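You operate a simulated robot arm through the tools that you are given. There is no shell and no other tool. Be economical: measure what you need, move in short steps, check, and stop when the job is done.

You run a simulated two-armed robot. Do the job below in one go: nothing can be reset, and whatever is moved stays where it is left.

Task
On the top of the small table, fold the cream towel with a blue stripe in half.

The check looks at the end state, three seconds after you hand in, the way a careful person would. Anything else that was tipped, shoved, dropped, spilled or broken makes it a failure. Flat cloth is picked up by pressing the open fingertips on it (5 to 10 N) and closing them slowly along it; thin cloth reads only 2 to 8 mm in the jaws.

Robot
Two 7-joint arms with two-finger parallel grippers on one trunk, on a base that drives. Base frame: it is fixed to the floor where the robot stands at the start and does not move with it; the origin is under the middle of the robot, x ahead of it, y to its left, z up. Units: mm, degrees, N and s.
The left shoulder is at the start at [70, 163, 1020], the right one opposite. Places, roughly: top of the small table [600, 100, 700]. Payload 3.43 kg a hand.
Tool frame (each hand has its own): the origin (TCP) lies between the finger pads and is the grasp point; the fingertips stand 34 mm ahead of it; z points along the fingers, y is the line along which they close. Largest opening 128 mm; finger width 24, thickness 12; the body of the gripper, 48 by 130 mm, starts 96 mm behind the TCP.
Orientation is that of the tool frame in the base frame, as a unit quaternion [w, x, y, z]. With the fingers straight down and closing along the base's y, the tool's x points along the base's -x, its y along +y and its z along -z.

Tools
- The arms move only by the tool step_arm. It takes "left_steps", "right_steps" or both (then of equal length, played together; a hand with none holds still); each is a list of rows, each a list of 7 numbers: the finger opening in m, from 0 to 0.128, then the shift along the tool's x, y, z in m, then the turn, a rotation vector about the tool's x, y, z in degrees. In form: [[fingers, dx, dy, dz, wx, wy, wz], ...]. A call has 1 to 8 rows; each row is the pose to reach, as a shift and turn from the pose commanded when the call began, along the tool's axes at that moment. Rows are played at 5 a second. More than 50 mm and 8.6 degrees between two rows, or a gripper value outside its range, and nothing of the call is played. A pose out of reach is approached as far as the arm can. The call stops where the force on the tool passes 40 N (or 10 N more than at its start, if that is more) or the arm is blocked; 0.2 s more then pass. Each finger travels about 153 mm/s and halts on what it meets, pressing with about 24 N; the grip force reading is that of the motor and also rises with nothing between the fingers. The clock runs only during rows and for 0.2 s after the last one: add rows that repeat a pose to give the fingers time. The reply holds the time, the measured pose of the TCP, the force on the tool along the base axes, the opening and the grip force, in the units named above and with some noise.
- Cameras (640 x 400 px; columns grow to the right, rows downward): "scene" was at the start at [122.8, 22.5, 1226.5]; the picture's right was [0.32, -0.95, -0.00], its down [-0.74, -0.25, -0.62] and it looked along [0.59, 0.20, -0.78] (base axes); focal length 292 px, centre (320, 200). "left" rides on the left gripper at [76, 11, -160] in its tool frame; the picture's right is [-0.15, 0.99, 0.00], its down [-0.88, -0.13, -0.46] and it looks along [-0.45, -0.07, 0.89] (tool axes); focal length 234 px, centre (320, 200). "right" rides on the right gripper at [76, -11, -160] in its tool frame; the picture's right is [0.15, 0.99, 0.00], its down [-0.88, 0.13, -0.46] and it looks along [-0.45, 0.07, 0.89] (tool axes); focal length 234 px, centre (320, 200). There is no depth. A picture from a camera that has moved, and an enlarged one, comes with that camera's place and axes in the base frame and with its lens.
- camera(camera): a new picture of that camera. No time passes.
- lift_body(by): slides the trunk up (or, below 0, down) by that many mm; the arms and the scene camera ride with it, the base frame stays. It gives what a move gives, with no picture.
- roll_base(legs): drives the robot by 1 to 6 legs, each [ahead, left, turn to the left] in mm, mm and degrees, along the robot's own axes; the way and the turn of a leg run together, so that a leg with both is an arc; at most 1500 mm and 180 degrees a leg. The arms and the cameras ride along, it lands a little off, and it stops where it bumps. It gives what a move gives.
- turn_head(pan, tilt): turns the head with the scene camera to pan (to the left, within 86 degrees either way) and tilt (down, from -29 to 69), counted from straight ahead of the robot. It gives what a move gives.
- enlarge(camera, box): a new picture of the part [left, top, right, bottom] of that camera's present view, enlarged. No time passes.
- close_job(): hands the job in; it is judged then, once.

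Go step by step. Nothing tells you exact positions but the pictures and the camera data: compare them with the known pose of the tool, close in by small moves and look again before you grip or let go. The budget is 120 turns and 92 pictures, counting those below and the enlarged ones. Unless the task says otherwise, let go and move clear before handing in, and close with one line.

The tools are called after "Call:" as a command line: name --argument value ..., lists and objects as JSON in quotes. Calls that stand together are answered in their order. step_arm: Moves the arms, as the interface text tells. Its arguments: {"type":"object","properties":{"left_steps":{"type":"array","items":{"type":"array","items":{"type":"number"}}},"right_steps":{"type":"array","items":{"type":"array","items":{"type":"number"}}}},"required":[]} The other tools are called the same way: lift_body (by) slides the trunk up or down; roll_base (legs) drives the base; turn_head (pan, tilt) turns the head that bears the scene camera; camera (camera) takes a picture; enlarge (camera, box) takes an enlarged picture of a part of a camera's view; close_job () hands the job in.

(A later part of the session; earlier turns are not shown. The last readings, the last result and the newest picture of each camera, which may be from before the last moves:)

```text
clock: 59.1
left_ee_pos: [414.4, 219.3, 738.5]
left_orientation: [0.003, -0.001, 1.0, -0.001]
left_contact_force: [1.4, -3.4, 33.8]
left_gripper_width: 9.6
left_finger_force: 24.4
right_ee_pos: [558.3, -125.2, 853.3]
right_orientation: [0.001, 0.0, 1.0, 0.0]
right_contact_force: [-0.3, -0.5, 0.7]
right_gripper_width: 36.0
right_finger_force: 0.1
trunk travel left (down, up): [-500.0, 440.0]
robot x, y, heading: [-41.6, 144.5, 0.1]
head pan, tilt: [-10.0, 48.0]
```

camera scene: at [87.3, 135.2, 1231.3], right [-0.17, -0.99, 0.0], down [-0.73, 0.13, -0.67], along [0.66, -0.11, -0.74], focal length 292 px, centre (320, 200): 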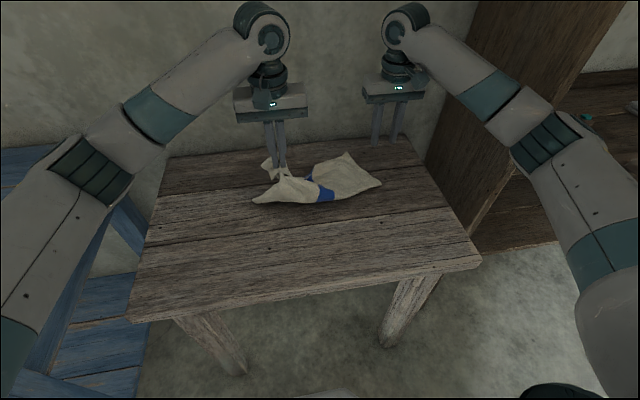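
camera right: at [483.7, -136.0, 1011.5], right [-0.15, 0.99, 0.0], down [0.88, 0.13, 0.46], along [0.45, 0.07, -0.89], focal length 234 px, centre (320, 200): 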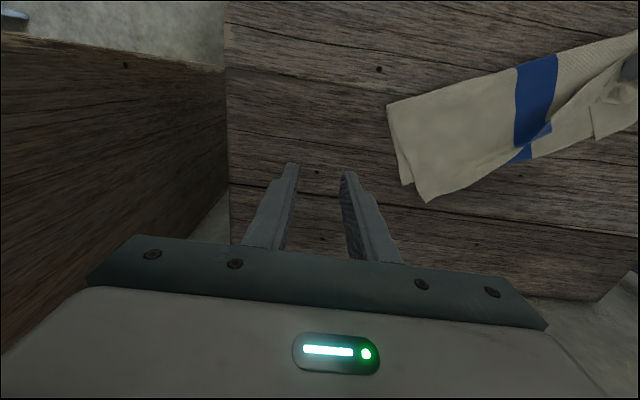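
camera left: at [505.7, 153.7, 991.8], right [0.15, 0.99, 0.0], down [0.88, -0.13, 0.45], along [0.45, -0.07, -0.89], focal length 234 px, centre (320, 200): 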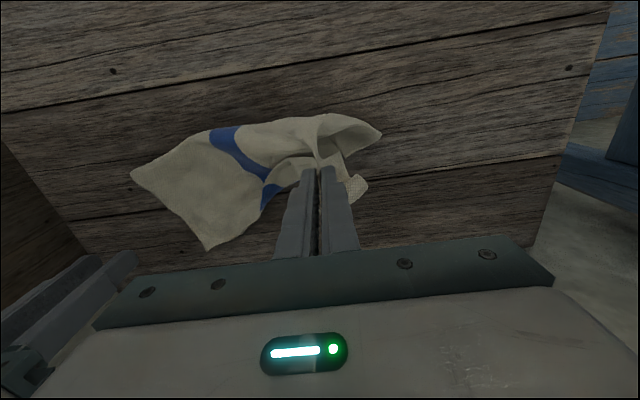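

It reads 9.6 mm, so too many layers were gathered. I'll reopen, move slightly outward, and press lighter.

Call:
step_arm --left_steps '[[0.015, 0, 0, 0.0, 0, 0, 0], [0.03, 0, 0, 0.0, 0, 0, 0], [0.03, 0, 0, -0.03, 0, 0, 0], [0.03, 0, 0, -0.03, 0, 0, 0]]'

Call:
enlarge --camera "left" --box '[180, 100, 436, 260]'

```text
clock: 60.1
left_ee_pos: [414.4, 219.5, 766.9]
left_orientation: [0.0, 0.0, 1.0, 0.0]
left_contact_force: [0.4, 0.1, 0.4]
left_gripper_width: 30.1
left_finger_force: 0.1
right_ee_pos: [560.3, -123.8, 852.3]
right_orientation: [0.0, 0.001, 1.0, -0.001]
right_contact_force: [-0.5, 0.5, -0.7]
right_gripper_width: 36.0
right_finger_force: 0.0
trunk travel left (down, up): [-500.0, 440.0]
robot x, y, heading: [-45.2, 150.3, 0.5]
head pan, tilt: [-10.0, 48.0]
```

```text
2.50 times, centred on (308, 180) of left
camera zoom: at [338.5, 231.7, 924.4], right [0.15, 0.99, 0.0], down [0.88, -0.13, 0.46], along [0.45, -0.07, -0.89], focal length 585 px, centre (350, 250)
```

zoom: 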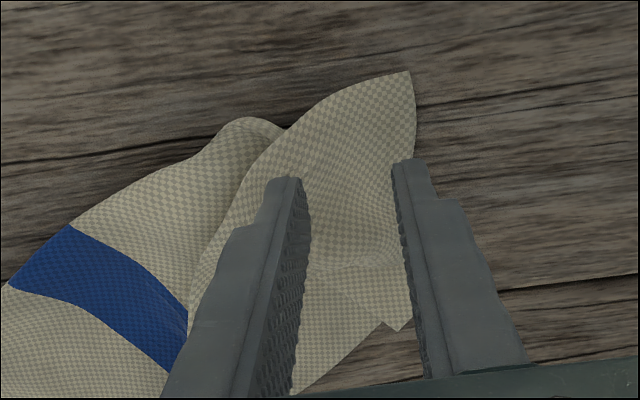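

The corner now projects over bare table at (381, 248), which is easier to grip. I'll pinch it at x≈402, y≈226 with a narrow opening.

Call:
step_arm --left_steps '[[0.022, 0.013, 0.007, 0.01, 0, 0, 0], [0.022, 0.013, 0.007, 0.022, 0, 0, 0], [0.022, 0.013, 0.007, 0.027, 0, 0, 0], [0.022, 0.013, 0.007, 0.029, 0, 0, 0], [0.022, 0.013, 0.007, 0.03, 0, 0, 0], [0.022, 0.013, 0.007, 0.03, 0, 0, 0]]'

```text
clock: 61.5
left_ee_pos: [400.8, 226.2, 737.8]
left_orientation: [0.001, 0.0, 1.0, -0.001]
left_contact_force: [-0.9, -0.5, 12.7]
left_gripper_width: 22.3
left_finger_force: 0.4
right_ee_pos: [560.3, -124.0, 852.8]
right_orientation: [0.0, 0.0, 1.0, 0.0]
right_contact_force: [1.2, -0.2, 0.7]
right_gripper_width: 36.0
right_finger_force: 0.0
trunk travel left (down, up): [-500.0, 440.0]
robot x, y, heading: [-40.5, 150.8, 0.1]
head pan, tilt: [-10.0, 48.0]
```

Call:
step_arm --left_steps '[[0.019, 0, 0, 0, 0, 0, 0], [0.016, 0, 0, 0, 0, 0, 0], [0.013, 0, 0, 0, 0, 0, 0], [0.01, 0, 0, 0, 0, 0, 0], [0.007, 0, 0, 0, 0, 0, 0], [0.004, 0, 0, 0, 0, 0, 0], [0.0, 0, 0, 0, 0, 0, 0], [0.0, 0, 0, 0, 0, 0, 0]]'

```text
clock: 63.4
left_ee_pos: [401.2, 226.9, 737.7]
left_orientation: [0.001, -0.001, 1.0, -0.001]
left_contact_force: [-0.6, -0.2, 2.8]
left_gripper_width: 2.0
left_finger_force: 23.7
right_ee_pos: [561.7, -125.7, 851.9]
right_orientation: [-0.001, 0.0, 1.0, -0.001]
right_contact_force: [0.1, -0.5, 0.3]
right_gripper_width: 36.2
right_finger_force: 0.0
trunk travel left (down, up): [-500.0, 440.0]
robot x, y, heading: [-41.5, 147.5, 0.0]
head pan, tilt: [-10.0, 48.0]
```

It reads 2.0 mm, so a single layer is held. I'll lift and carry it over toward the far-left.

Call:
step_arm --left_steps '[[0.0, 0, 0, -0.03, 0, 0, 0], [0.0, 0, 0.005, -0.06, 0, 0, 0], [0.0, -0.01, 0.02, -0.085, 0, 0, 0], [0.0, -0.03, 0.04, -0.095, 0, 0, 0], [0.0, -0.05, 0.06, -0.095, 0, 0, 0], [0.0, -0.07, 0.08, -0.085, 0, 0, 0]]'

Call:
enlarge --camera "scene" --box '[160, 110, 448, 290]'

```text
clock: 64.8
left_ee_pos: [472.7, 308.2, 821.5]
left_orientation: [0.001, 0.0, 1.0, -0.001]
left_contact_force: [0.5, -0.1, -0.4]
left_gripper_width: 1.6
left_finger_force: 24.0
right_ee_pos: [560.7, -124.1, 851.3]
right_orientation: [0.0, 0.0, 1.0, -0.001]
right_contact_force: [-0.8, -0.6, -0.3]
right_gripper_width: 36.2
right_finger_force: 0.1
trunk travel left (down, up): [-500.0, 440.0]
robot x, y, heading: [-39.2, 150.0, 0.2]
head pan, tilt: [-10.0, 48.0]
```

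```text
2.22 times, centred on (304, 200) of scene
camera zoom: at [87.8, 135.4, 1231.3], right [-0.17, -0.99, 0.0], down [-0.73, 0.13, -0.67], along [0.66, -0.11, -0.74], focal length 648 px, centre (356, 200)
```

zoom: 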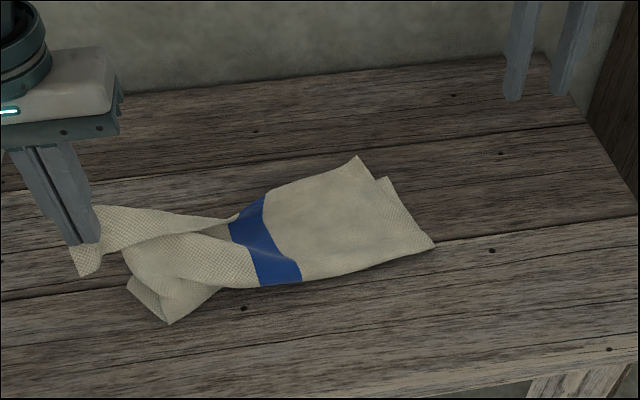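

The top layer opens out nicely. I'll pull it a bit further to straighten the edge and set it down, then look at the lower-left part.

Call:
step_arm --left_steps '[[0.0, 0, 0.008, 0.015, 0, 0, 0], [0.0, 0, 0.016, 0.03, 0, 0, 0], [0.0, 0, 0.022, 0.045, 0, 0, 0], [0.0, 0, 0.026, 0.06, 0, 0, 0], [0.0, 0, 0.03, 0.072, 0, 0, 0], [0.0, 0, 0.03, 0.078, 0, 0, 0], [0.0, 0, 0.03, 0.078, 0, 0, 0]]'

Call:
enlarge --camera "scene" --box '[160, 110, 448, 290]'

Call:
camera --camera "left"

```text
clock: 66.3
left_ee_pos: [471.8, 338.2, 744.2]
left_orientation: [0.001, -0.001, 1.0, -0.001]
left_contact_force: [-0.2, -0.1, 1.1]
left_gripper_width: 2.0
left_finger_force: 24.1
right_ee_pos: [559.9, -125.0, 853.5]
right_orientation: [0.0, 0.0, 1.0, -0.001]
right_contact_force: [0.5, -0.3, 1.2]
right_gripper_width: 36.0
right_finger_force: 0.1
trunk travel left (down, up): [-500.0, 440.0]
robot x, y, heading: [-43.0, 149.9, 0.5]
head pan, tilt: [-10.0, 48.0]
```

```text
2.22 times, centred on (304, 200) of scene
camera zoom: at [87.5, 134.8, 1231.3], right [-0.17, -0.99, 0.0], down [-0.73, 0.13, -0.67], along [0.66, -0.11, -0.74], focal length 648 px, centre (356, 200)
```

zoom: 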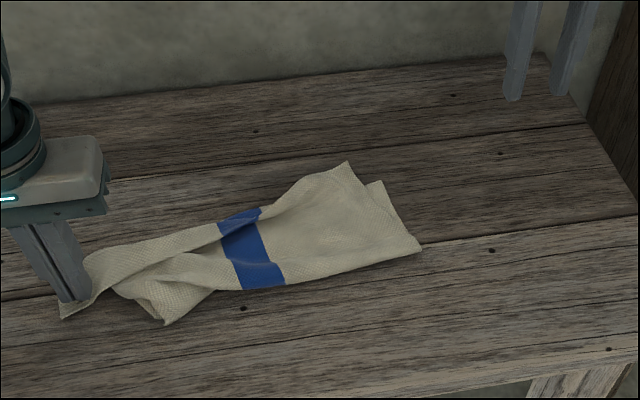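

```text
24 pictures are left
camera left: at [395.8, 349.6, 901.6], right [0.15, 0.99, 0.0], down [0.88, -0.13, 0.46], along [0.45, -0.07, -0.89], focal length 234 px, centre (320, 200)
```

left: 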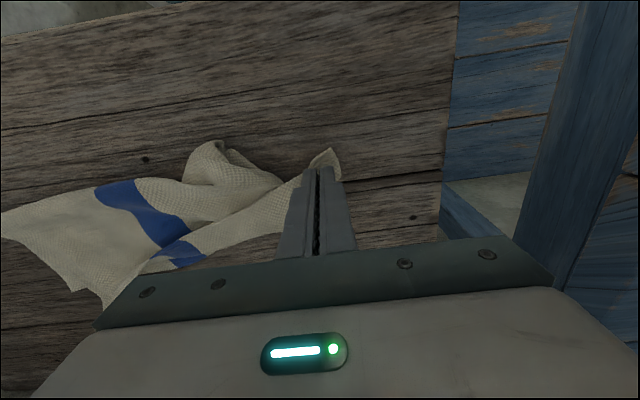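

With the left hand holding the top-left corner, I'll have the right hand fetch the top-right corner at about (618, 57). Then I can hang the whole towel, lay it flat and refold it cleanly, away from the wall.

Call:
step_arm --right_steps '[[0.034, -0.008, 0.038, 0.0, 0, 0, 0], [0.032, -0.016, 0.076, 0.01, 0, 0, 0], [0.03, -0.025, 0.114, 0.025, 0, 0, 0], [0.028, -0.034, 0.152, 0.045, 0, 0, 0], [0.024, -0.042, 0.191, 0.062, 0, 0, 0], [0.024, -0.042, 0.191, 0.062, 0, 0, 0]]'

Call:
camera --camera "right"

```text
clock: 67.8
left_ee_pos: [471.1, 336.5, 744.6]
left_orientation: [0.002, 0.0, 1.0, 0.0]
left_contact_force: [0.1, 0.2, 0.6]
left_gripper_width: 2.0
left_finger_force: 23.6
right_ee_pos: [602.9, 67.0, 789.8]
right_orientation: [0.0, -0.001, 1.0, 0.0]
right_contact_force: [-0.2, -0.1, -1.2]
right_gripper_width: 24.0
right_finger_force: 0.1
trunk travel left (down, up): [-500.0, 440.0]
robot x, y, heading: [-42.8, 149.4, 0.1]
head pan, tilt: [-10.0, 48.0]
```

```text
23 pictures are left
camera right: at [525.4, 54.7, 948.9], right [-0.15, 0.99, 0.0], down [0.88, 0.13, 0.46], along [0.45, 0.07, -0.89], focal length 234 px, centre (320, 200)
```

right: 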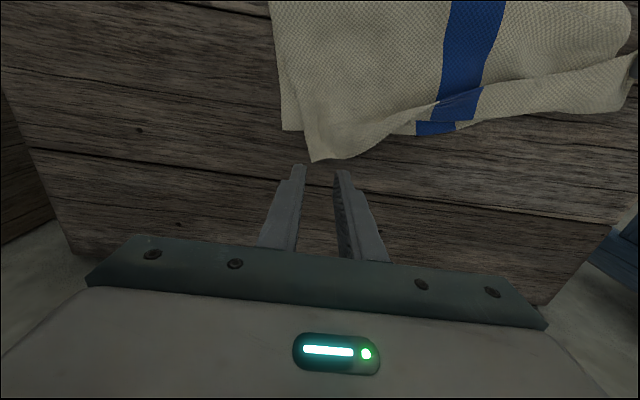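

The top-right corner tip is at (605, 59). I'll line up on it and lower.

Call:
step_arm --right_steps '[[0.022, 0.014, 0.003, 0.02, 0, 0, 0], [0.022, 0.014, 0.003, 0.04, 0, 0, 0], [0.022, 0.014, 0.003, 0.048, 0, 0, 0], [0.022, 0.014, 0.003, 0.051, 0, 0, 0], [0.022, 0.014, 0.003, 0.053, 0, 0, 0], [0.022, 0.014, 0.003, 0.0535, 0, 0, 0], [0.022, 0.014, 0.003, 0.0535, 0, 0, 0]]'

```text
clock: 69.3
left_ee_pos: [471.3, 337.1, 743.9]
left_orientation: [0.001, 0.0, 1.0, 0.0]
left_contact_force: [-0.7, 0.3, 0.2]
left_gripper_width: 2.0
left_finger_force: 23.7
right_ee_pos: [587.8, 70.3, 736.4]
right_orientation: [0.0, 0.0, 1.0, -0.001]
right_contact_force: [-0.9, -0.1, 0.1]
right_gripper_width: 21.9
right_finger_force: 0.1
trunk travel left (down, up): [-500.0, 440.0]
robot x, y, heading: [-42.2, 152.0, 0.3]
head pan, tilt: [-10.0, 48.0]
```

Call:
step_arm --right_steps '[[0.022, 0, 0, 0.001, 0, 0, 0], [0.022, 0, 0, 0.002, 0, 0, 0], [0.022, 0, 0, 0.002, 0, 0, 0]]'

```text
clock: 70.2
left_ee_pos: [471.1, 338.2, 744.8]
left_orientation: [0.001, -0.001, 1.0, 0.0]
left_contact_force: [-0.5, 0.8, 0.1]
left_gripper_width: 1.8
left_finger_force: 24.2
right_ee_pos: [589.1, 68.2, 735.1]
right_orientation: [0.001, 0.0, 1.0, 0.001]
right_contact_force: [1.0, -2.6, 13.6]
right_gripper_width: 21.5
right_finger_force: 0.2
trunk travel left (down, up): [-500.0, 440.0]
robot x, y, heading: [-39.3, 147.7, 0.1]
head pan, tilt: [-10.0, 48.0]
```

Call:
step_arm --right_steps '[[0.019, 0, 0, 0, 0, 0, 0], [0.016, 0, 0, 0, 0, 0, 0], [0.013, 0, 0, 0, 0, 0, 0], [0.01, 0, 0, 0, 0, 0, 0], [0.007, 0, 0, 0, 0, 0, 0], [0.004, 0, 0, 0, 0, 0, 0], [0.0, 0, 0, 0, 0, 0, 0], [0.0, 0, 0, 0, 0, 0, 0]]'

Call:
enlarge --camera "right" --box '[224, 80, 416, 200]'

```text
clock: 72.0
left_ee_pos: [471.1, 337.3, 744.4]
left_orientation: [0.002, 0.0, 1.0, -0.001]
left_contact_force: [0.1, 0.6, -0.5]
left_gripper_width: 1.6
left_finger_force: 24.1
right_ee_pos: [588.0, 69.3, 735.5]
right_orientation: [0.001, 0.0, 1.0, -0.001]
right_contact_force: [0.5, 0.5, 22.7]
right_gripper_width: 0.2
right_finger_force: 23.8
trunk travel left (down, up): [-500.0, 440.0]
robot x, y, heading: [-42.9, 150.5, 0.3]
head pan, tilt: [-10.0, 48.0]
```

```text
3.33 times, centred on (320, 140) of right
camera zoom: at [511.4, 58.1, 894.9], right [-0.15, 0.99, 0.0], down [0.88, 0.13, 0.46], along [0.45, 0.07, -0.89], focal length 781 px, centre (320, 400)
```

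zoom: 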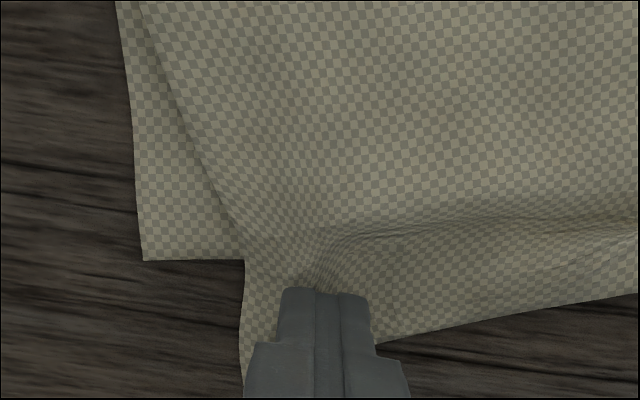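

The reading is 0.2 mm, so it slipped. I'll reopen wider, press again and close.

Call:
step_arm --right_steps '[[0.0, 0, 0, -0.006, 0, 0, 0], [0.034, 0.003, 0, -0.006, 0, 0, 0], [0.034, 0.003, 0, -0.006, 0, 0, 0], [0.034, 0.003, 0, -0.001, 0, 0, 0], [0.034, 0.003, 0, 0.0002, 0, 0, 0], [0.034, 0.003, 0, 0.0002, 0, 0, 0]]'

Call:
step_arm --right_steps '[[0.03, 0, 0, 0, 0, 0, 0], [0.025, 0, 0, 0, 0, 0, 0], [0.02, 0, 0, 0, 0, 0, 0], [0.015, 0, 0, 0, 0, 0, 0], [0.01, 0, 0, 0, 0, 0, 0], [0.005, 0, 0, 0, 0, 0, 0], [0.0, 0, 0, 0, 0, 0, 0], [0.0, 0, 0, 0, 0, 0, 0]]'

```text
clock: 73.3
left_ee_pos: [471.0, 337.9, 744.5]
left_orientation: [0.002, -0.001, 1.0, -0.001]
left_contact_force: [-0.3, -0.5, 0.5]
left_gripper_width: 1.9
left_finger_force: 24.1
right_ee_pos: [586.4, 68.3, 735.9]
right_orientation: [0.002, 0.0, 1.0, 0.001]
right_contact_force: [2.9, -0.9, 18.4]
right_gripper_width: 34.1
right_finger_force: 0.3
trunk travel left (down, up): [-500.0, 440.0]
robot x, y, heading: [-42.7, 150.3, 0.5]
head pan, tilt: [-10.0, 48.0]
```

```text
clock: 75.2
left_ee_pos: [470.5, 337.3, 744.3]
left_orientation: [0.002, -0.001, 1.0, -0.001]
left_contact_force: [-0.2, -0.4, 0.2]
left_gripper_width: 1.7
left_finger_force: 24.4
right_ee_pos: [583.9, 69.1, 735.5]
right_orientation: [0.002, 0.0, 1.0, -0.002]
right_contact_force: [2.3, -1.3, 27.9]
right_gripper_width: 2.5
right_finger_force: 23.8
trunk travel left (down, up): [-500.0, 440.0]
robot x, y, heading: [-39.4, 151.9, 0.2]
head pan, tilt: [-10.0, 48.0]
```

It reads 2.5 mm, so both top corners are held. I'll lift both hands so the towel hangs open below them.

Call:
step_arm --left_steps '[[0.0, -0.004, -0.006, -0.022, 0, 0, 0], [0.0, -0.008, -0.012, -0.045, 0, 0, 0], [0.0, -0.012, -0.018, -0.067, 0, 0, 0], [0.0, -0.016, -0.024, -0.09, 0, 0, 0], [0.0, -0.02, -0.03, -0.112, 0, 0, 0], [0.0, -0.025, -0.038, -0.135, 0, 0, 0], [0.0, -0.03, -0.047, -0.156, 0, 0, 0]]' --right_steps '[[0.0, 0.01, -0.01, -0.023, 0, 0, 0], [0.0, 0.021, -0.02, -0.047, 0, 0, 0], [0.0, 0.032, -0.03, -0.071, 0, 0, 0], [0.0, 0.042, -0.04, -0.095, 0, 0, 0], [0.0, 0.053, -0.05, -0.119, 0, 0, 0], [0.0, 0.064, -0.06, -0.143, 0, 0, 0], [0.0, 0.074, -0.069, -0.165, 0, 0, 0]]'

Call:
camera --camera "scene"

```text
clock: 76.8
left_ee_pos: [501.0, 289.9, 901.1]
left_orientation: [0.002, 0.0, 1.0, 0.0]
left_contact_force: [-0.4, -1.2, -0.3]
left_gripper_width: 1.9
left_finger_force: 23.7
right_ee_pos: [511.2, -0.7, 899.0]
right_orientation: [0.0, -0.001, 1.0, 0.001]
right_contact_force: [1.2, 1.2, 1.0]
right_gripper_width: 1.8
right_finger_force: 24.2
trunk travel left (down, up): [-500.0, 440.0]
robot x, y, heading: [-37.7, 148.2, 0.2]
head pan, tilt: [-10.0, 48.0]
```

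```text
21 pictures are left
camera scene: at [86.9, 134.2, 1231.3], right [-0.17, -0.99, 0.0], down [-0.73, 0.13, -0.67], along [0.66, -0.11, -0.74], focal length 292 px, centre (320, 200)
```

scene: 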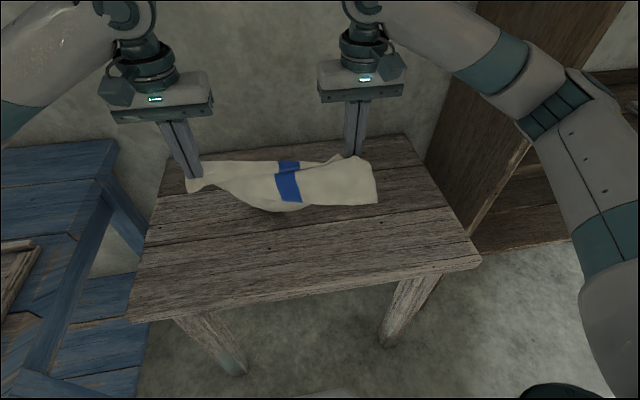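

It's hanging, with the lower part still on the table. I'll raise the trunk 120 mm to hang it fully.

Call:
lift_body --by 120

Call:
camera --camera "scene"

```text
clock: 78.2
left_ee_pos: [501.3, 291.4, 1021.1]
left_orientation: [0.001, 0.0, 1.0, -0.001]
left_contact_force: [0.1, -0.8, -1.1]
left_gripper_width: 1.6
left_finger_force: 23.8
right_ee_pos: [512.6, 0.5, 1017.7]
right_orientation: [0.0, 0.0, 1.0, -0.001]
right_contact_force: [0.0, 1.6, 0.0]
right_gripper_width: 1.9
right_finger_force: 24.2
trunk travel left (down, up): [-620.0, 320.0]
robot x, y, heading: [-43.4, 148.1, 0.1]
head pan, tilt: [-10.0, 48.0]
```

```text
20 pictures are left
camera scene: at [87.9, 134.8, 1351.2], right [-0.17, -0.99, 0.0], down [-0.73, 0.13, -0.67], along [0.66, -0.11, -0.74], focal length 292 px, centre (320, 200)
```

scene: 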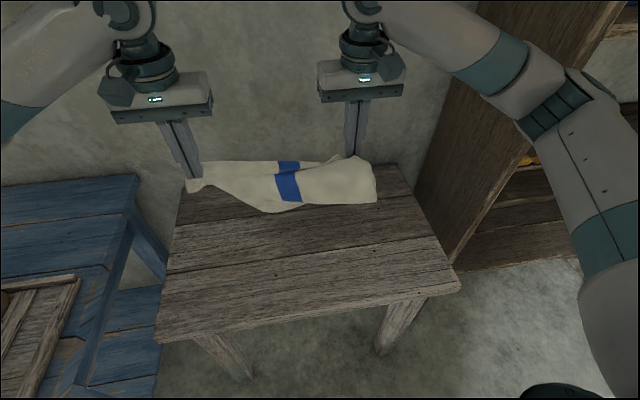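

The hanging length looks short, as if both layers are still together. I'll look from the hand cameras.

Call:
camera --camera "right"

Call:
camera --camera "left"

Call:
enlarge --camera "scene" --box '[160, 110, 416, 270]'

```text
19 pictures are left
camera right: at [436.3, -10.7, 1178.0], right [-0.15, 0.99, 0.0], down [0.88, 0.13, 0.46], along [0.45, 0.07, -0.89], focal length 234 px, centre (320, 200)
```

right: 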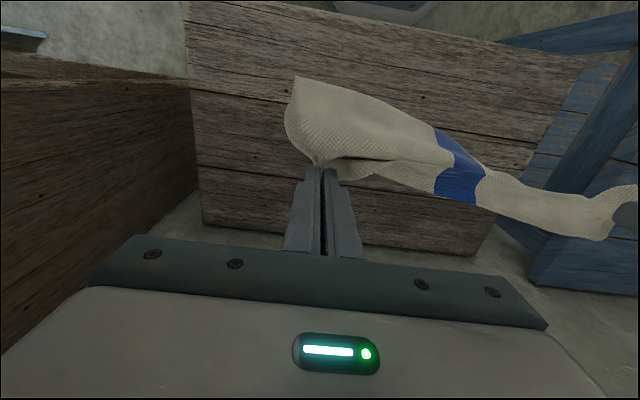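

```text
18 pictures are left
camera left: at [425.7, 303.0, 1178.4], right [0.15, 0.99, 0.0], down [0.88, -0.13, 0.46], along [0.45, -0.07, -0.89], focal length 234 px, centre (320, 200)
```

left: 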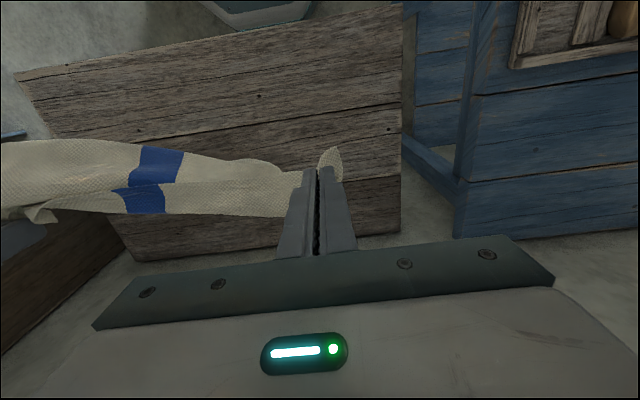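

```text
2.50 times, centred on (288, 190) of scene
camera zoom: at [87.9, 134.8, 1351.2], right [-0.17, -0.99, 0.0], down [-0.73, 0.13, -0.67], along [0.66, -0.11, -0.74], focal length 730 px, centre (400, 225)
```

zoom: 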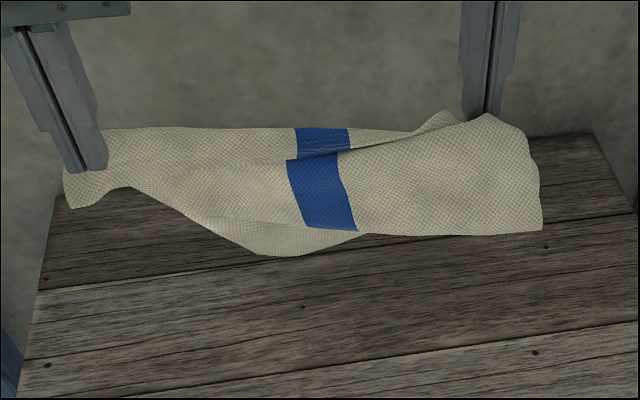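

I now read it this way: the right hand holds both right corners together with the crease hanging at the bottom, and the left hand holds only the top-left corner. The other left corner droops on my side. I'll lay it down with the crease toward me and the loose corner on top, where I can then place it.

Call:
lift_body --by -120

Call:
step_arm --left_steps '[[0.0, 0, 0.005, 0.025, 0, 0, 0], [0.0, -0.02, 0.01, 0.048, 0, 0, 0], [0.0, -0.045, 0.012, 0.058, 0, 0, 0], [0.0, -0.068, 0.012, 0.072, 0, 0, 0], [0.0, -0.09, 0.012, 0.092, 0, 0, 0], [0.0, -0.105, 0.012, 0.118, 0, 0, 0], [0.0, -0.113, 0.012, 0.142, 0, 0, 0], [0.0, -0.118, 0.012, 0.156, 0, 0, 0]]' --right_steps '[[0.0, 0, 0, 0.025, 0, 0, 0], [0.0, -0.02, 0, 0.048, 0, 0, 0], [0.0, -0.045, 0, 0.058, 0, 0, 0], [0.0, -0.068, 0, 0.072, 0, 0, 0], [0.0, -0.09, 0, 0.092, 0, 0, 0], [0.0, -0.105, 0, 0.118, 0, 0, 0], [0.0, -0.113, 0, 0.142, 0, 0, 0], [0.0, -0.118, 0, 0.156, 0, 0, 0]]'

Call:
enlarge --camera "scene" --box '[150, 110, 438, 290]'

```text
clock: 79.8
left_ee_pos: [501.9, 291.4, 900.4]
left_orientation: [0.002, -0.001, 1.0, 0.0]
left_contact_force: [-0.8, -1.4, -0.1]
left_gripper_width: 1.9
left_finger_force: 23.8
right_ee_pos: [512.0, 0.3, 898.6]
right_orientation: [0.0, 0.0, 1.0, -0.001]
right_contact_force: [1.0, 1.9, -0.6]
right_gripper_width: 2.1
right_finger_force: 24.1
trunk travel left (down, up): [-500.0, 440.0]
robot x, y, heading: [-41.4, 149.7, 0.1]
head pan, tilt: [-10.0, 48.0]
```

```text
clock: 81.5
left_ee_pos: [618.8, 302.8, 745.1]
left_orientation: [0.001, 0.0, 1.0, 0.0]
left_contact_force: [0.4, 0.7, -0.6]
left_gripper_width: 0.0
left_finger_force: 24.0
right_ee_pos: [629.6, 0.5, 746.5]
right_orientation: [0.002, 0.001, 1.0, 0.0]
right_contact_force: [0.4, -2.9, 14.1]
right_gripper_width: 1.8
right_finger_force: 23.9
trunk travel left (down, up): [-500.0, 440.0]
robot x, y, heading: [-44.5, 149.3, -0.0]
head pan, tilt: [-10.0, 48.0]
```

```text
2.22 times, centred on (294, 200) of scene
camera zoom: at [85.8, 135.0, 1231.9], right [-0.17, -0.99, 0.0], down [-0.73, 0.13, -0.67], along [0.66, -0.11, -0.74], focal length 648 px, centre (378, 200)
```

zoom: 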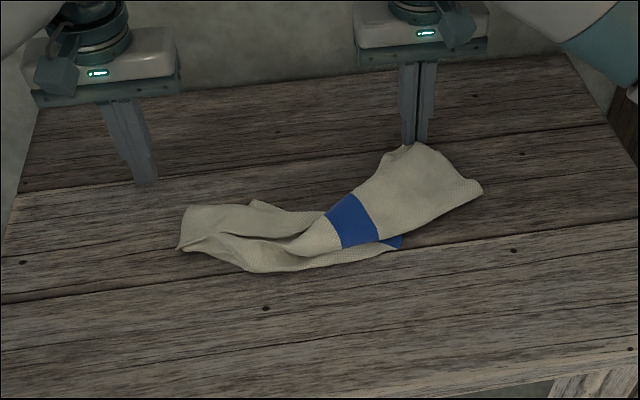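

The left corner slipped out as the pull got too tight. I'll keep the right hand as an anchor and view the left end from above.

Call:
step_arm --left_steps '[[0.03, 0, 0, -0.03, 0, 0, 0], [0.036, 0.0, -0.01, -0.06, 0, 0, 0], [0.036, 0.0, -0.025, -0.09, 0, 0, 0], [0.036, -0.01, -0.045, -0.115, 0, 0, 0], [0.036, -0.02, -0.06, -0.125, 0, 0, 0], [0.036, -0.02, -0.06, -0.125, 0, 0, 0]]'

Call:
enlarge --camera "left" --box '[80, 40, 400, 240]'

```text
clock: 83.0
left_ee_pos: [640.0, 244.7, 869.5]
left_orientation: [0.0, -0.001, 1.0, -0.002]
left_contact_force: [0.6, 0.1, 0.3]
left_gripper_width: 35.9
left_finger_force: 0.0
right_ee_pos: [628.8, 0.8, 740.5]
right_orientation: [-0.001, 0.0, 1.0, -0.001]
right_contact_force: [0.5, 0.1, 0.2]
right_gripper_width: 1.8
right_finger_force: 24.0
trunk travel left (down, up): [-500.0, 440.0]
robot x, y, heading: [-40.3, 152.3, 0.6]
head pan, tilt: [-10.0, 48.0]
```

```text
2.00 times, centred on (240, 140) of left
camera zoom: at [563.9, 256.0, 1027.6], right [0.14, 0.99, 0.0], down [0.88, -0.13, 0.46], along [0.45, -0.07, -0.89], focal length 468 px, centre (480, 320)
```

zoom: 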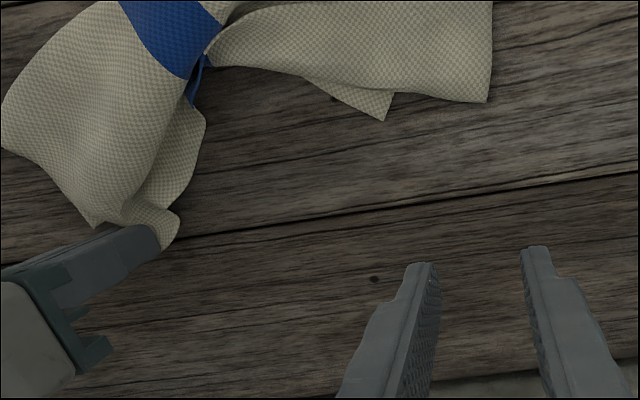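

On the left both far corners are visible, at about (576, 258) and (578, 192), so the halves are offset by about 65 mm there. I'll release the right end and look at the whole.

Call:
step_arm --left_steps '[[0.036, 0, 0.03, 0, 0, 0, 0], [0.036, 0, 0.06, 0, 0, 0, 0], [0.036, 0, 0.09, 0, 0, 0, 0], [0.036, 0, 0.12, 0, 0, 0, 0], [0.036, 0, 0.12, 0, 0, 0, 0], [0.036, 0, 0.12, 0, 0, 0, 0], [0.036, 0, 0.12, 0, 0, 0, 0]]' --right_steps '[[0.0, 0, 0, 0.002, 0, 0, 0], [0.015, 0, 0, 0.002, 0, 0, 0], [0.034, 0, 0, 0.002, 0, 0, 0], [0.034, 0, 0, -0.025, 0, 0, 0], [0.034, 0, -0.02, -0.06, 0, 0, 0], [0.034, 0, -0.05, -0.09, 0, 0, 0], [0.034, 0, -0.09, -0.11, 0, 0, 0]]'

Call:
enlarge --camera "scene" --box '[190, 130, 414, 270]'

```text
clock: 84.5
left_ee_pos: [639.6, 362.6, 871.4]
left_orientation: [0.002, -0.001, 1.0, 0.001]
left_contact_force: [0.6, 0.7, -0.7]
left_gripper_width: 35.9
left_finger_force: 0.1
right_ee_pos: [629.4, -90.6, 852.8]
right_orientation: [0.001, 0.0, 1.0, 0.0]
right_contact_force: [-0.4, 0.4, -0.3]
right_gripper_width: 34.0
right_finger_force: 0.1
trunk travel left (down, up): [-500.0, 440.0]
robot x, y, heading: [-36.3, 150.0, 0.6]
head pan, tilt: [-10.0, 48.0]
```

```text
2.86 times, centred on (302, 200) of scene
camera zoom: at [87.0, 133.5, 1231.3], right [-0.17, -0.99, 0.0], down [-0.73, 0.13, -0.67], along [0.66, -0.11, -0.74], focal length 834 px, centre (371, 200)
```

zoom: 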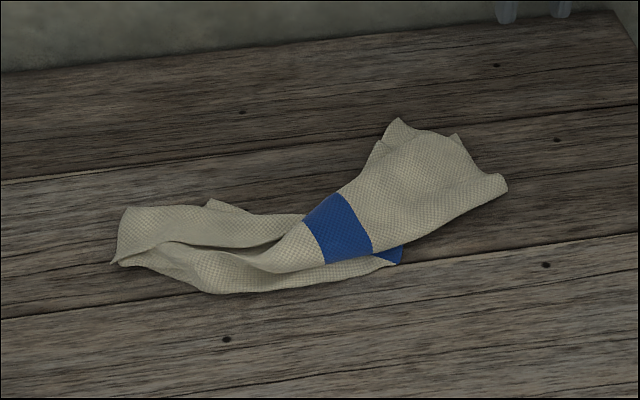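

I think the back-left layer is the bottom half, and the drooping front strip is the top half with its left corner near (526, 267). I'll take a close view to confirm.

Call:
step_arm --left_steps '[[0.036, 0.015, -0.03, 0, 0, 0, 0], [0.036, 0.03, -0.06, 0, 0, 0, 0], [0.036, 0.045, -0.09, 0, 0, 0, 0], [0.036, 0.055, -0.1, 0, 0, 0, 0]]'

Call:
enlarge --camera "left" --box '[80, 40, 400, 240]'

```text
clock: 85.5
left_ee_pos: [584.6, 263.2, 870.0]
left_orientation: [0.002, -0.001, 1.0, -0.001]
left_contact_force: [0.6, -0.1, 0.0]
left_gripper_width: 36.3
left_finger_force: 0.1
right_ee_pos: [628.7, -90.7, 852.4]
right_orientation: [0.0, 0.0, 1.0, -0.001]
right_contact_force: [0.0, -0.1, 0.4]
right_gripper_width: 33.9
right_finger_force: 0.0
trunk travel left (down, up): [-500.0, 440.0]
robot x, y, heading: [-44.0, 150.9, 0.3]
head pan, tilt: [-10.0, 48.0]
```

```text
2.00 times, centred on (240, 140) of left
camera zoom: at [508.7, 275.0, 1028.2], right [0.15, 0.99, 0.0], down [0.88, -0.13, 0.46], along [0.45, -0.07, -0.89], focal length 468 px, centre (480, 320)
```

zoom: 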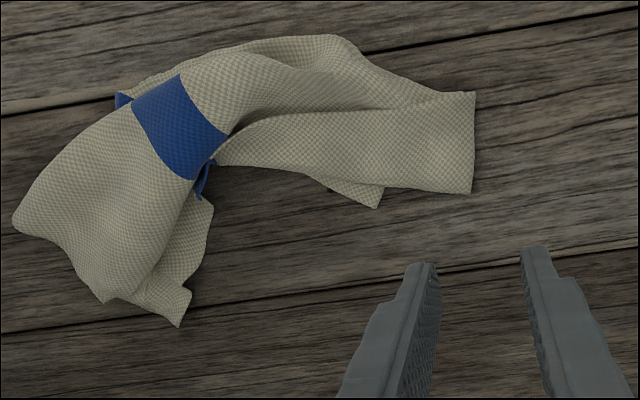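

Now it's clear: the top half's hem at the left is turned back toward me, with its corner at about (514, 270); the bottom half's left corner peeks out at (576, 192). I'll open the top half toward the robot, beginning with that corner.

Call:
step_arm --left_steps '[[0.03, 0.015, -0.004, 0.035, 0, 0, 0], [0.026, 0.03, -0.009, 0.07, 0, 0, 0], [0.026, 0.045, -0.013, 0.1, 0, 0, 0], [0.026, 0.059, -0.017, 0.12, 0, 0, 0], [0.026, 0.059, -0.017, 0.126, 0, 0, 0], [0.026, 0.059, -0.017, 0.128, 0, 0, 0], [0.026, 0.059, -0.017, 0.128, 0, 0, 0]]'

Call:
enlarge --camera "left" --box '[180, 100, 436, 260]'

```text
clock: 87.2
left_ee_pos: [526.0, 245.8, 740.0]
left_orientation: [0.002, -0.001, 1.0, -0.001]
left_contact_force: [0.2, -0.4, 0.2]
left_gripper_width: 26.1
left_finger_force: 0.0
right_ee_pos: [627.6, -91.7, 853.2]
right_orientation: [0.001, 0.0, 1.0, 0.0]
right_contact_force: [0.1, 0.8, 1.1]
right_gripper_width: 34.0
right_finger_force: 0.1
trunk travel left (down, up): [-500.0, 440.0]
robot x, y, heading: [-40.2, 146.6, 0.1]
head pan, tilt: [-10.0, 48.0]
```

```text
2.50 times, centred on (308, 180) of left
camera zoom: at [449.8, 257.8, 899.4], right [0.15, 0.99, 0.0], down [0.88, -0.13, 0.46], along [0.45, -0.07, -0.89], focal length 585 px, centre (350, 250)
```

zoom: 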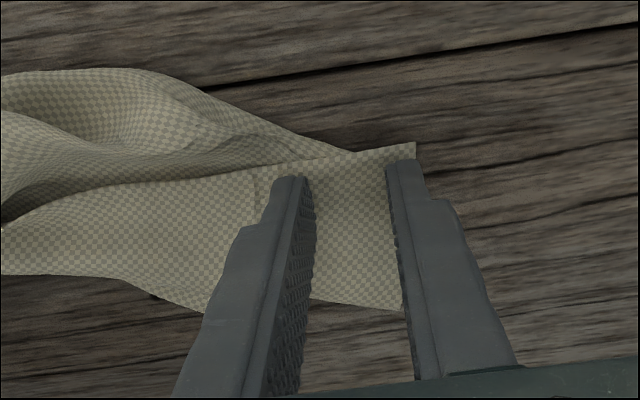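

The fingertips straddle that corner well. I'll press to about 10 N and close.

Call:
step_arm --left_steps '[[0.026, 0, 0, 0.002, 0, 0, 0], [0.026, 0, 0, 0.0035, 0, 0, 0], [0.026, 0, 0, 0.0045, 0, 0, 0], [0.026, 0, 0, 0.0045, 0, 0, 0]]'

Call:
step_arm --left_steps '[[0.023, 0, 0, 0.0004, 0, 0, 0], [0.019, 0, 0, 0.0004, 0, 0, 0], [0.015, 0, 0, 0.0004, 0, 0, 0], [0.011, 0, 0, 0.0004, 0, 0, 0], [0.008, 0, 0, 0.0004, 0, 0, 0], [0.004, 0, 0, 0.0004, 0, 0, 0], [0.0, 0, 0, 0.0004, 0, 0, 0], [0.0, 0, 0, 0.0004, 0, 0, 0]]'

```text
clock: 88.2
left_ee_pos: [526.0, 246.1, 739.1]
left_orientation: [0.003, -0.001, 1.0, -0.001]
left_contact_force: [1.0, 1.1, 14.9]
left_gripper_width: 25.4
left_finger_force: 0.1
right_ee_pos: [629.3, -89.3, 853.2]
right_orientation: [0.0, 0.001, 1.0, -0.001]
right_contact_force: [-0.5, -0.8, -0.3]
right_gripper_width: 34.0
right_finger_force: 0.0
trunk travel left (down, up): [-500.0, 440.0]
robot x, y, heading: [-38.8, 149.9, 0.5]
head pan, tilt: [-10.0, 48.0]
```

```text
clock: 90.0
left_ee_pos: [524.8, 245.2, 739.5]
left_orientation: [0.003, 0.0, 1.0, -0.001]
left_contact_force: [1.7, -4.2, 27.2]
left_gripper_width: 0.0
left_finger_force: 24.6
right_ee_pos: [627.4, -90.8, 853.5]
right_orientation: [0.0, 0.0, 1.0, 0.0]
right_contact_force: [-0.6, -1.4, 0.0]
right_gripper_width: 34.0
right_finger_force: 0.1
trunk travel left (down, up): [-500.0, 440.0]
robot x, y, heading: [-40.8, 152.6, 0.4]
head pan, tilt: [-10.0, 48.0]
```

It slipped. I'll retry with a wider opening.

Call:
step_arm --left_steps '[[0.0, 0, 0, -0.007, 0, 0, 0], [0.036, 0, -0.004, -0.007, 0, 0, 0], [0.036, 0, -0.004, -0.007, 0, 0, 0], [0.036, 0, -0.004, -0.002, 0, 0, 0], [0.036, 0, -0.004, -0.0008, 0, 0, 0], [0.036, 0, -0.004, -0.0008, 0, 0, 0]]'

Call:
step_arm --left_steps '[[0.03, 0, 0, 0, 0, 0, 0], [0.025, 0, 0, 0, 0, 0, 0], [0.02, 0, 0, 0, 0, 0, 0], [0.015, 0, 0, 0, 0, 0, 0], [0.01, 0, 0, 0, 0, 0, 0], [0.005, 0, 0, 0, 0, 0, 0], [0.0, 0, 0, 0, 0, 0, 0], [0.0, 0, 0, 0, 0, 0, 0]]'

```text
clock: 91.3
left_ee_pos: [525.8, 241.1, 739.1]
left_orientation: [0.003, -0.001, 1.0, -0.001]
left_contact_force: [1.3, 1.2, 13.7]
left_gripper_width: 35.3
left_finger_force: 0.1
right_ee_pos: [628.3, -91.5, 851.8]
right_orientation: [0.001, -0.001, 1.0, -0.001]
right_contact_force: [-0.6, 0.2, 0.0]
right_gripper_width: 33.9
right_finger_force: 0.1
trunk travel left (down, up): [-500.0, 440.0]
robot x, y, heading: [-41.5, 152.1, 0.5]
head pan, tilt: [-10.0, 48.0]
```

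```text
clock: 93.2
left_ee_pos: [526.1, 242.4, 737.9]
left_orientation: [0.002, 0.0, 1.0, -0.001]
left_contact_force: [0.9, -1.3, 16.1]
left_gripper_width: 3.6
left_finger_force: 24.4
right_ee_pos: [627.3, -90.8, 853.1]
right_orientation: [0.001, -0.001, 1.0, 0.001]
right_contact_force: [0.4, -0.6, 0.8]
right_gripper_width: 34.2
right_finger_force: 0.1
trunk travel left (down, up): [-500.0, 440.0]
robot x, y, heading: [-39.3, 152.3, 0.3]
head pan, tilt: [-10.0, 48.0]
```

It has 3.6 mm of cloth. I'll lift and lay it toward the robot's near-left, opening the top half.

Call:
step_arm --left_steps '[[0.0, 0, 0, -0.03, 0, 0, 0], [0.0, 0.01, 0, -0.06, 0, 0, 0], [0.0, 0.035, 0.015, -0.085, 0, 0, 0], [0.0, 0.06, 0.03, -0.085, 0, 0, 0], [0.0, 0.085, 0.04, -0.07, 0, 0, 0], [0.0, 0.11, 0.05, -0.05, 0, 0, 0], [0.0, 0.13, 0.06, -0.025, 0, 0, 0], [0.0, 0.14, 0.065, -0.008, 0, 0, 0]]'

Call:
enlarge --camera "scene" --box '[170, 120, 426, 280]'

```text
clock: 95.0
left_ee_pos: [384.9, 306.8, 745.2]
left_orientation: [0.002, -0.001, 1.0, 0.0]
left_contact_force: [0.2, 0.1, 0.0]
left_gripper_width: 3.4
left_finger_force: 24.3
right_ee_pos: [628.8, -89.4, 852.6]
right_orientation: [0.0, 0.0, 1.0, -0.001]
right_contact_force: [0.3, -0.8, -0.2]
right_gripper_width: 34.1
right_finger_force: 0.2
trunk travel left (down, up): [-500.0, 440.0]
robot x, y, heading: [-39.2, 147.6, 0.2]
head pan, tilt: [-10.0, 48.0]
```

```text
2.50 times, centred on (298, 200) of scene
camera zoom: at [87.5, 134.9, 1231.3], right [-0.17, -0.99, 0.0], down [-0.73, 0.13, -0.67], along [0.66, -0.11, -0.74], focal length 730 px, centre (375, 200)
```

zoom: 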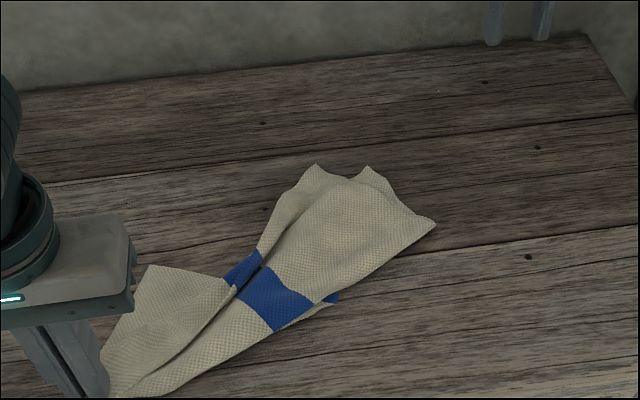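

The bottom half's left corner is now exposed at about (513, 271), and the crease runs along the near side. I'll release here, then grip that bottom corner with the left hand to pull the bottom half straight.

Call:
step_arm --left_steps '[[0.0, 0, 0, 0.006, 0, 0, 0], [0.02, 0, 0, 0.006, 0, 0, 0], [0.036, 0, 0, 0.006, 0, 0, 0], [0.036, 0, 0, -0.025, 0, 0, 0], [0.036, -0.015, -0.01, -0.06, 0, 0, 0], [0.036, -0.05, -0.03, -0.07, 0, 0, 0], [0.036, -0.085, -0.045, -0.07, 0, 0, 0], [0.036, -0.118, -0.061, -0.05, 0, 0, 0]]'

Call:
camera --camera "left"

```text
clock: 96.8
left_ee_pos: [503.1, 245.2, 796.6]
left_orientation: [0.0, 0.0, 1.0, 0.0]
left_contact_force: [0.2, -0.5, 0.0]
left_gripper_width: 36.2
left_finger_force: 0.0
right_ee_pos: [630.1, -90.8, 852.0]
right_orientation: [-0.001, 0.001, 1.0, 0.0]
right_contact_force: [0.4, 0.5, 0.6]
right_gripper_width: 34.2
right_finger_force: 0.1
trunk travel left (down, up): [-500.0, 440.0]
robot x, y, heading: [-40.7, 149.5, 0.4]
head pan, tilt: [-10.0, 48.0]
```

```text
10 pictures are left
camera left: at [427.5, 257.2, 954.5], right [0.14, 0.99, 0.0], down [0.88, -0.13, 0.46], along [0.45, -0.07, -0.89], focal length 234 px, centre (320, 200)
```

left: 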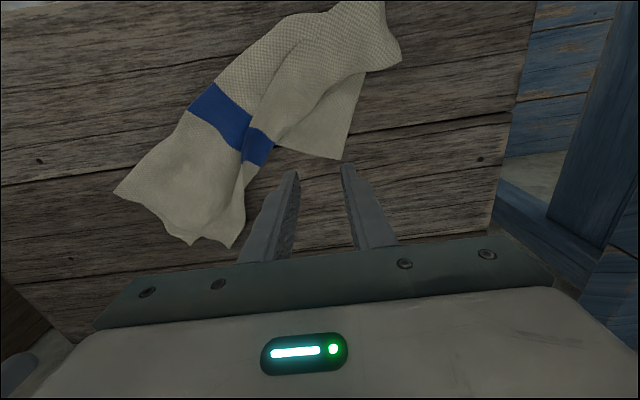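

The bottom-left corner is confirmed at (509, 270). I'll lower and pinch it.

Call:
step_arm --left_steps '[[0.038, 0.008, 0.0, 0.03, 0, 0, 0], [0.038, 0.008, 0.0, 0.05, 0, 0, 0], [0.038, 0.008, 0.0, 0.057, 0, 0, 0], [0.038, 0.008, 0.0, 0.06, 0, 0, 0], [0.038, 0.008, 0.0, 0.062, 0, 0, 0], [0.038, 0.008, 0.0, 0.062, 0, 0, 0]]'

```text
clock: 98.2
left_ee_pos: [495.6, 245.6, 735.7]
left_orientation: [0.004, 0.0, 1.0, -0.001]
left_contact_force: [2.5, 2.2, 17.5]
left_gripper_width: 37.9
left_finger_force: 0.0
right_ee_pos: [628.7, -90.0, 853.9]
right_orientation: [0.001, 0.0, 1.0, -0.001]
right_contact_force: [0.1, -0.3, -0.9]
right_gripper_width: 34.0
right_finger_force: 0.1
trunk travel left (down, up): [-500.0, 440.0]
robot x, y, heading: [-41.5, 152.8, 0.3]
head pan, tilt: [-10.0, 48.0]
```

Call:
step_arm --left_steps '[[0.034, 0, 0, -0.0003, 0, 0, 0], [0.028, 0, 0, -0.0003, 0, 0, 0], [0.022, 0, 0, -0.0003, 0, 0, 0], [0.016, 0, 0, -0.0003, 0, 0, 0], [0.01, 0, 0, -0.0003, 0, 0, 0], [0.005, 0, 0, -0.0003, 0, 0, 0], [0.0, 0, 0, -0.0003, 0, 0, 0], [0.0, 0, 0, -0.0003, 0, 0, 0]]'

```text
clock: 100.0
left_ee_pos: [495.8, 246.1, 735.3]
left_orientation: [0.003, -0.001, 1.0, -0.001]
left_contact_force: [1.7, 0.7, 29.0]
left_gripper_width: 0.0
left_finger_force: 23.7
right_ee_pos: [626.9, -91.2, 854.5]
right_orientation: [0.0, 0.0, 1.0, 0.0]
right_contact_force: [-0.1, -0.3, -0.2]
right_gripper_width: 34.0
right_finger_force: 0.1
trunk travel left (down, up): [-500.0, 440.0]
robot x, y, heading: [-41.5, 150.9, 0.2]
head pan, tilt: [-10.0, 48.0]
```

It slipped again, so I'll retry at once; second closes have tended to catch.

Call:
step_arm --left_steps '[[0.0, 0, 0, -0.007, 0, 0, 0], [0.044, 0, -0.003, -0.007, 0, 0, 0], [0.044, 0, -0.003, -0.007, 0, 0, 0], [0.044, 0, -0.003, -0.002, 0, 0, 0], [0.044, 0, -0.003, -0.0006, 0, 0, 0], [0.044, 0, -0.003, -0.0006, 0, 0, 0]]'

Call:
step_arm --left_steps '[[0.036, 0, 0, 0, 0, 0, 0], [0.03, 0, 0, 0, 0, 0, 0], [0.024, 0, 0, 0, 0, 0, 0], [0.018, 0, 0, 0, 0, 0, 0], [0.012, 0, 0, 0, 0, 0, 0], [0.006, 0, 0, 0, 0, 0, 0], [0.0, 0, 0, 0, 0, 0, 0], [0.0, 0, 0, 0, 0, 0, 0]]'

```text
clock: 101.3
left_ee_pos: [496.4, 242.4, 735.0]
left_orientation: [0.002, -0.001, 1.0, -0.001]
left_contact_force: [-2.0, 0.9, 11.3]
left_gripper_width: 44.0
left_finger_force: 0.1
right_ee_pos: [628.9, -90.6, 853.4]
right_orientation: [0.0, 0.0, 1.0, -0.001]
right_contact_force: [-0.1, 0.9, -0.4]
right_gripper_width: 34.0
right_finger_force: 0.0
trunk travel left (down, up): [-500.0, 440.0]
robot x, y, heading: [-41.4, 151.5, 0.1]
head pan, tilt: [-10.0, 48.0]
```

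```text
clock: 103.2
left_ee_pos: [494.9, 242.2, 736.4]
left_orientation: [0.003, -0.001, 1.0, 0.0]
left_contact_force: [0.5, -0.6, 19.4]
left_gripper_width: 2.3
left_finger_force: 23.9
right_ee_pos: [628.7, -90.5, 853.9]
right_orientation: [0.001, 0.0, 1.0, -0.001]
right_contact_force: [0.0, 0.9, -0.3]
right_gripper_width: 33.9
right_finger_force: 0.0
trunk travel left (down, up): [-500.0, 440.0]
robot x, y, heading: [-38.5, 148.2, 0.0]
head pan, tilt: [-10.0, 48.0]
```

The bottom corner is gripped (2.3 mm). I'll pin the right end lightly with the right fingertips so the pull straightens the cloth instead of sliding it.

Call:
step_arm --right_steps '[[0.03, 0.02, 0.03, 0, 0, 0, 0], [0.03, 0.04, 0.065, 0.01, 0, 0, 0], [0.03, 0.06, 0.1, 0.03, 0, 0, 0], [0.03, 0.069, 0.12, 0.065, 0, 0, 0], [0.03, 0.069, 0.12, 0.095, 0, 0, 0], [0.03, 0.069, 0.12, 0.11, 0, 0, 0], [0.03, 0.069, 0.12, 0.115, 0, 0, 0], [0.03, 0.069, 0.12, 0.117, 0, 0, 0]]' --left_steps '[[0.0, 0, 0, -0.005, 0, 0, 0], [0.0, 0, 0, -0.01, 0, 0, 0], [0.0, 0, 0, -0.01, 0, 0, 0], [0.0, 0, 0, -0.01, 0, 0, 0], [0.0, 0, 0, -0.01, 0, 0, 0], [0.0, 0, 0, -0.01, 0, 0, 0], [0.0, 0, 0, -0.01, 0, 0, 0], [0.0, 0, 0, -0.01, 0, 0, 0]]'

```text
clock: 105.0
left_ee_pos: [495.3, 241.7, 745.3]
left_orientation: [0.001, 0.0, 1.0, 0.0]
left_contact_force: [0.7, -0.1, 0.1]
left_gripper_width: 2.4
left_finger_force: 24.3
right_ee_pos: [559.7, 30.8, 736.7]
right_orientation: [0.001, 0.001, 1.0, 0.0]
right_contact_force: [0.6, 0.3, 2.7]
right_gripper_width: 30.0
right_finger_force: 0.0
trunk travel left (down, up): [-500.0, 440.0]
robot x, y, heading: [-40.9, 148.7, 0.1]
head pan, tilt: [-10.0, 48.0]
```

Call:
step_arm --right_steps '[[0.03, 0, 0, 0.001, 0, 0, 0], [0.03, 0, 0, 0.0015, 0, 0, 0], [0.03, 0, 0, 0.0015, 0, 0, 0], [0.03, 0, 0, 0.0015, 0, 0, 0], [0.03, 0, 0, 0.0015, 0, 0, 0], [0.03, 0, 0, 0.0015, 0, 0, 0], [0.03, 0, 0, 0.0015, 0, 0, 0]]' --left_steps '[[0.0, 0, 0.01, 0, 0, 0, 0], [0.0, 0.001, 0.025, 0, 0, 0, 0], [0.0, 0.002, 0.04, 0, 0, 0, 0], [0.0, 0.003, 0.055, 0, 0, 0, 0], [0.0, 0.004, 0.07, 0, 0, 0, 0], [0.0, 0.005, 0.08, 0, 0, 0, 0], [0.0, 0.006, 0.09, 0, 0, 0, 0]]'

Call:
camera --camera "scene"

```text
clock: 106.5
left_ee_pos: [490.7, 333.2, 744.5]
left_orientation: [0.001, 0.0, 1.0, 0.001]
left_contact_force: [0.1, -0.4, 1.0]
left_gripper_width: 2.5
left_finger_force: 23.8
right_ee_pos: [560.3, 30.1, 734.7]
right_orientation: [0.002, 0.0, 1.0, 0.0]
right_contact_force: [4.0, -0.9, 22.6]
right_gripper_width: 29.4
right_finger_force: 0.0
trunk travel left (down, up): [-500.0, 440.0]
robot x, y, heading: [-46.1, 147.8, 0.4]
head pan, tilt: [-10.0, 48.0]
```

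```text
9 pictures are left
camera scene: at [85.9, 135.0, 1231.6], right [-0.17, -0.99, 0.0], down [-0.73, 0.13, -0.67], along [0.66, -0.11, -0.74], focal length 292 px, centre (320, 200)
```

scene: 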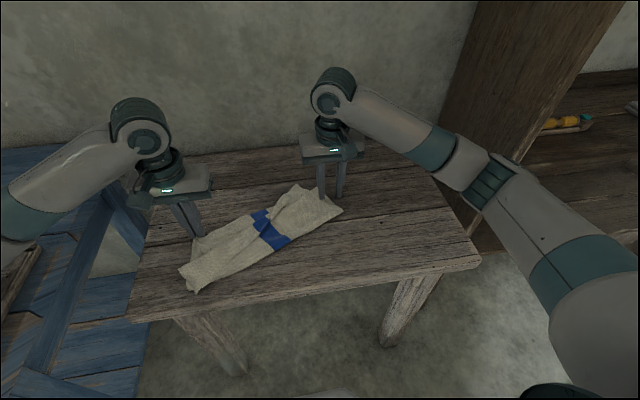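

That worked: it now looks like a long folded rectangle. I'll zoom in.

Call:
enlarge --camera "scene" --box '[160, 170, 368, 300]'

```text
3.08 times, centred on (264, 235) of scene
camera zoom: at [85.9, 135.0, 1231.6], right [-0.17, -0.99, 0.0], down [-0.73, 0.13, -0.67], along [0.66, -0.11, -0.74], focal length 898 px, centre (492, 92)
```

zoom: 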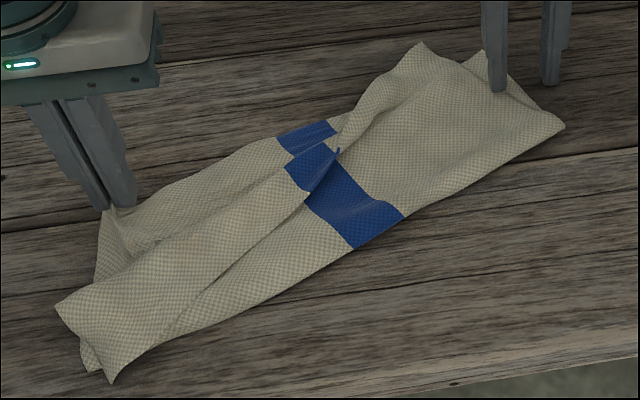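

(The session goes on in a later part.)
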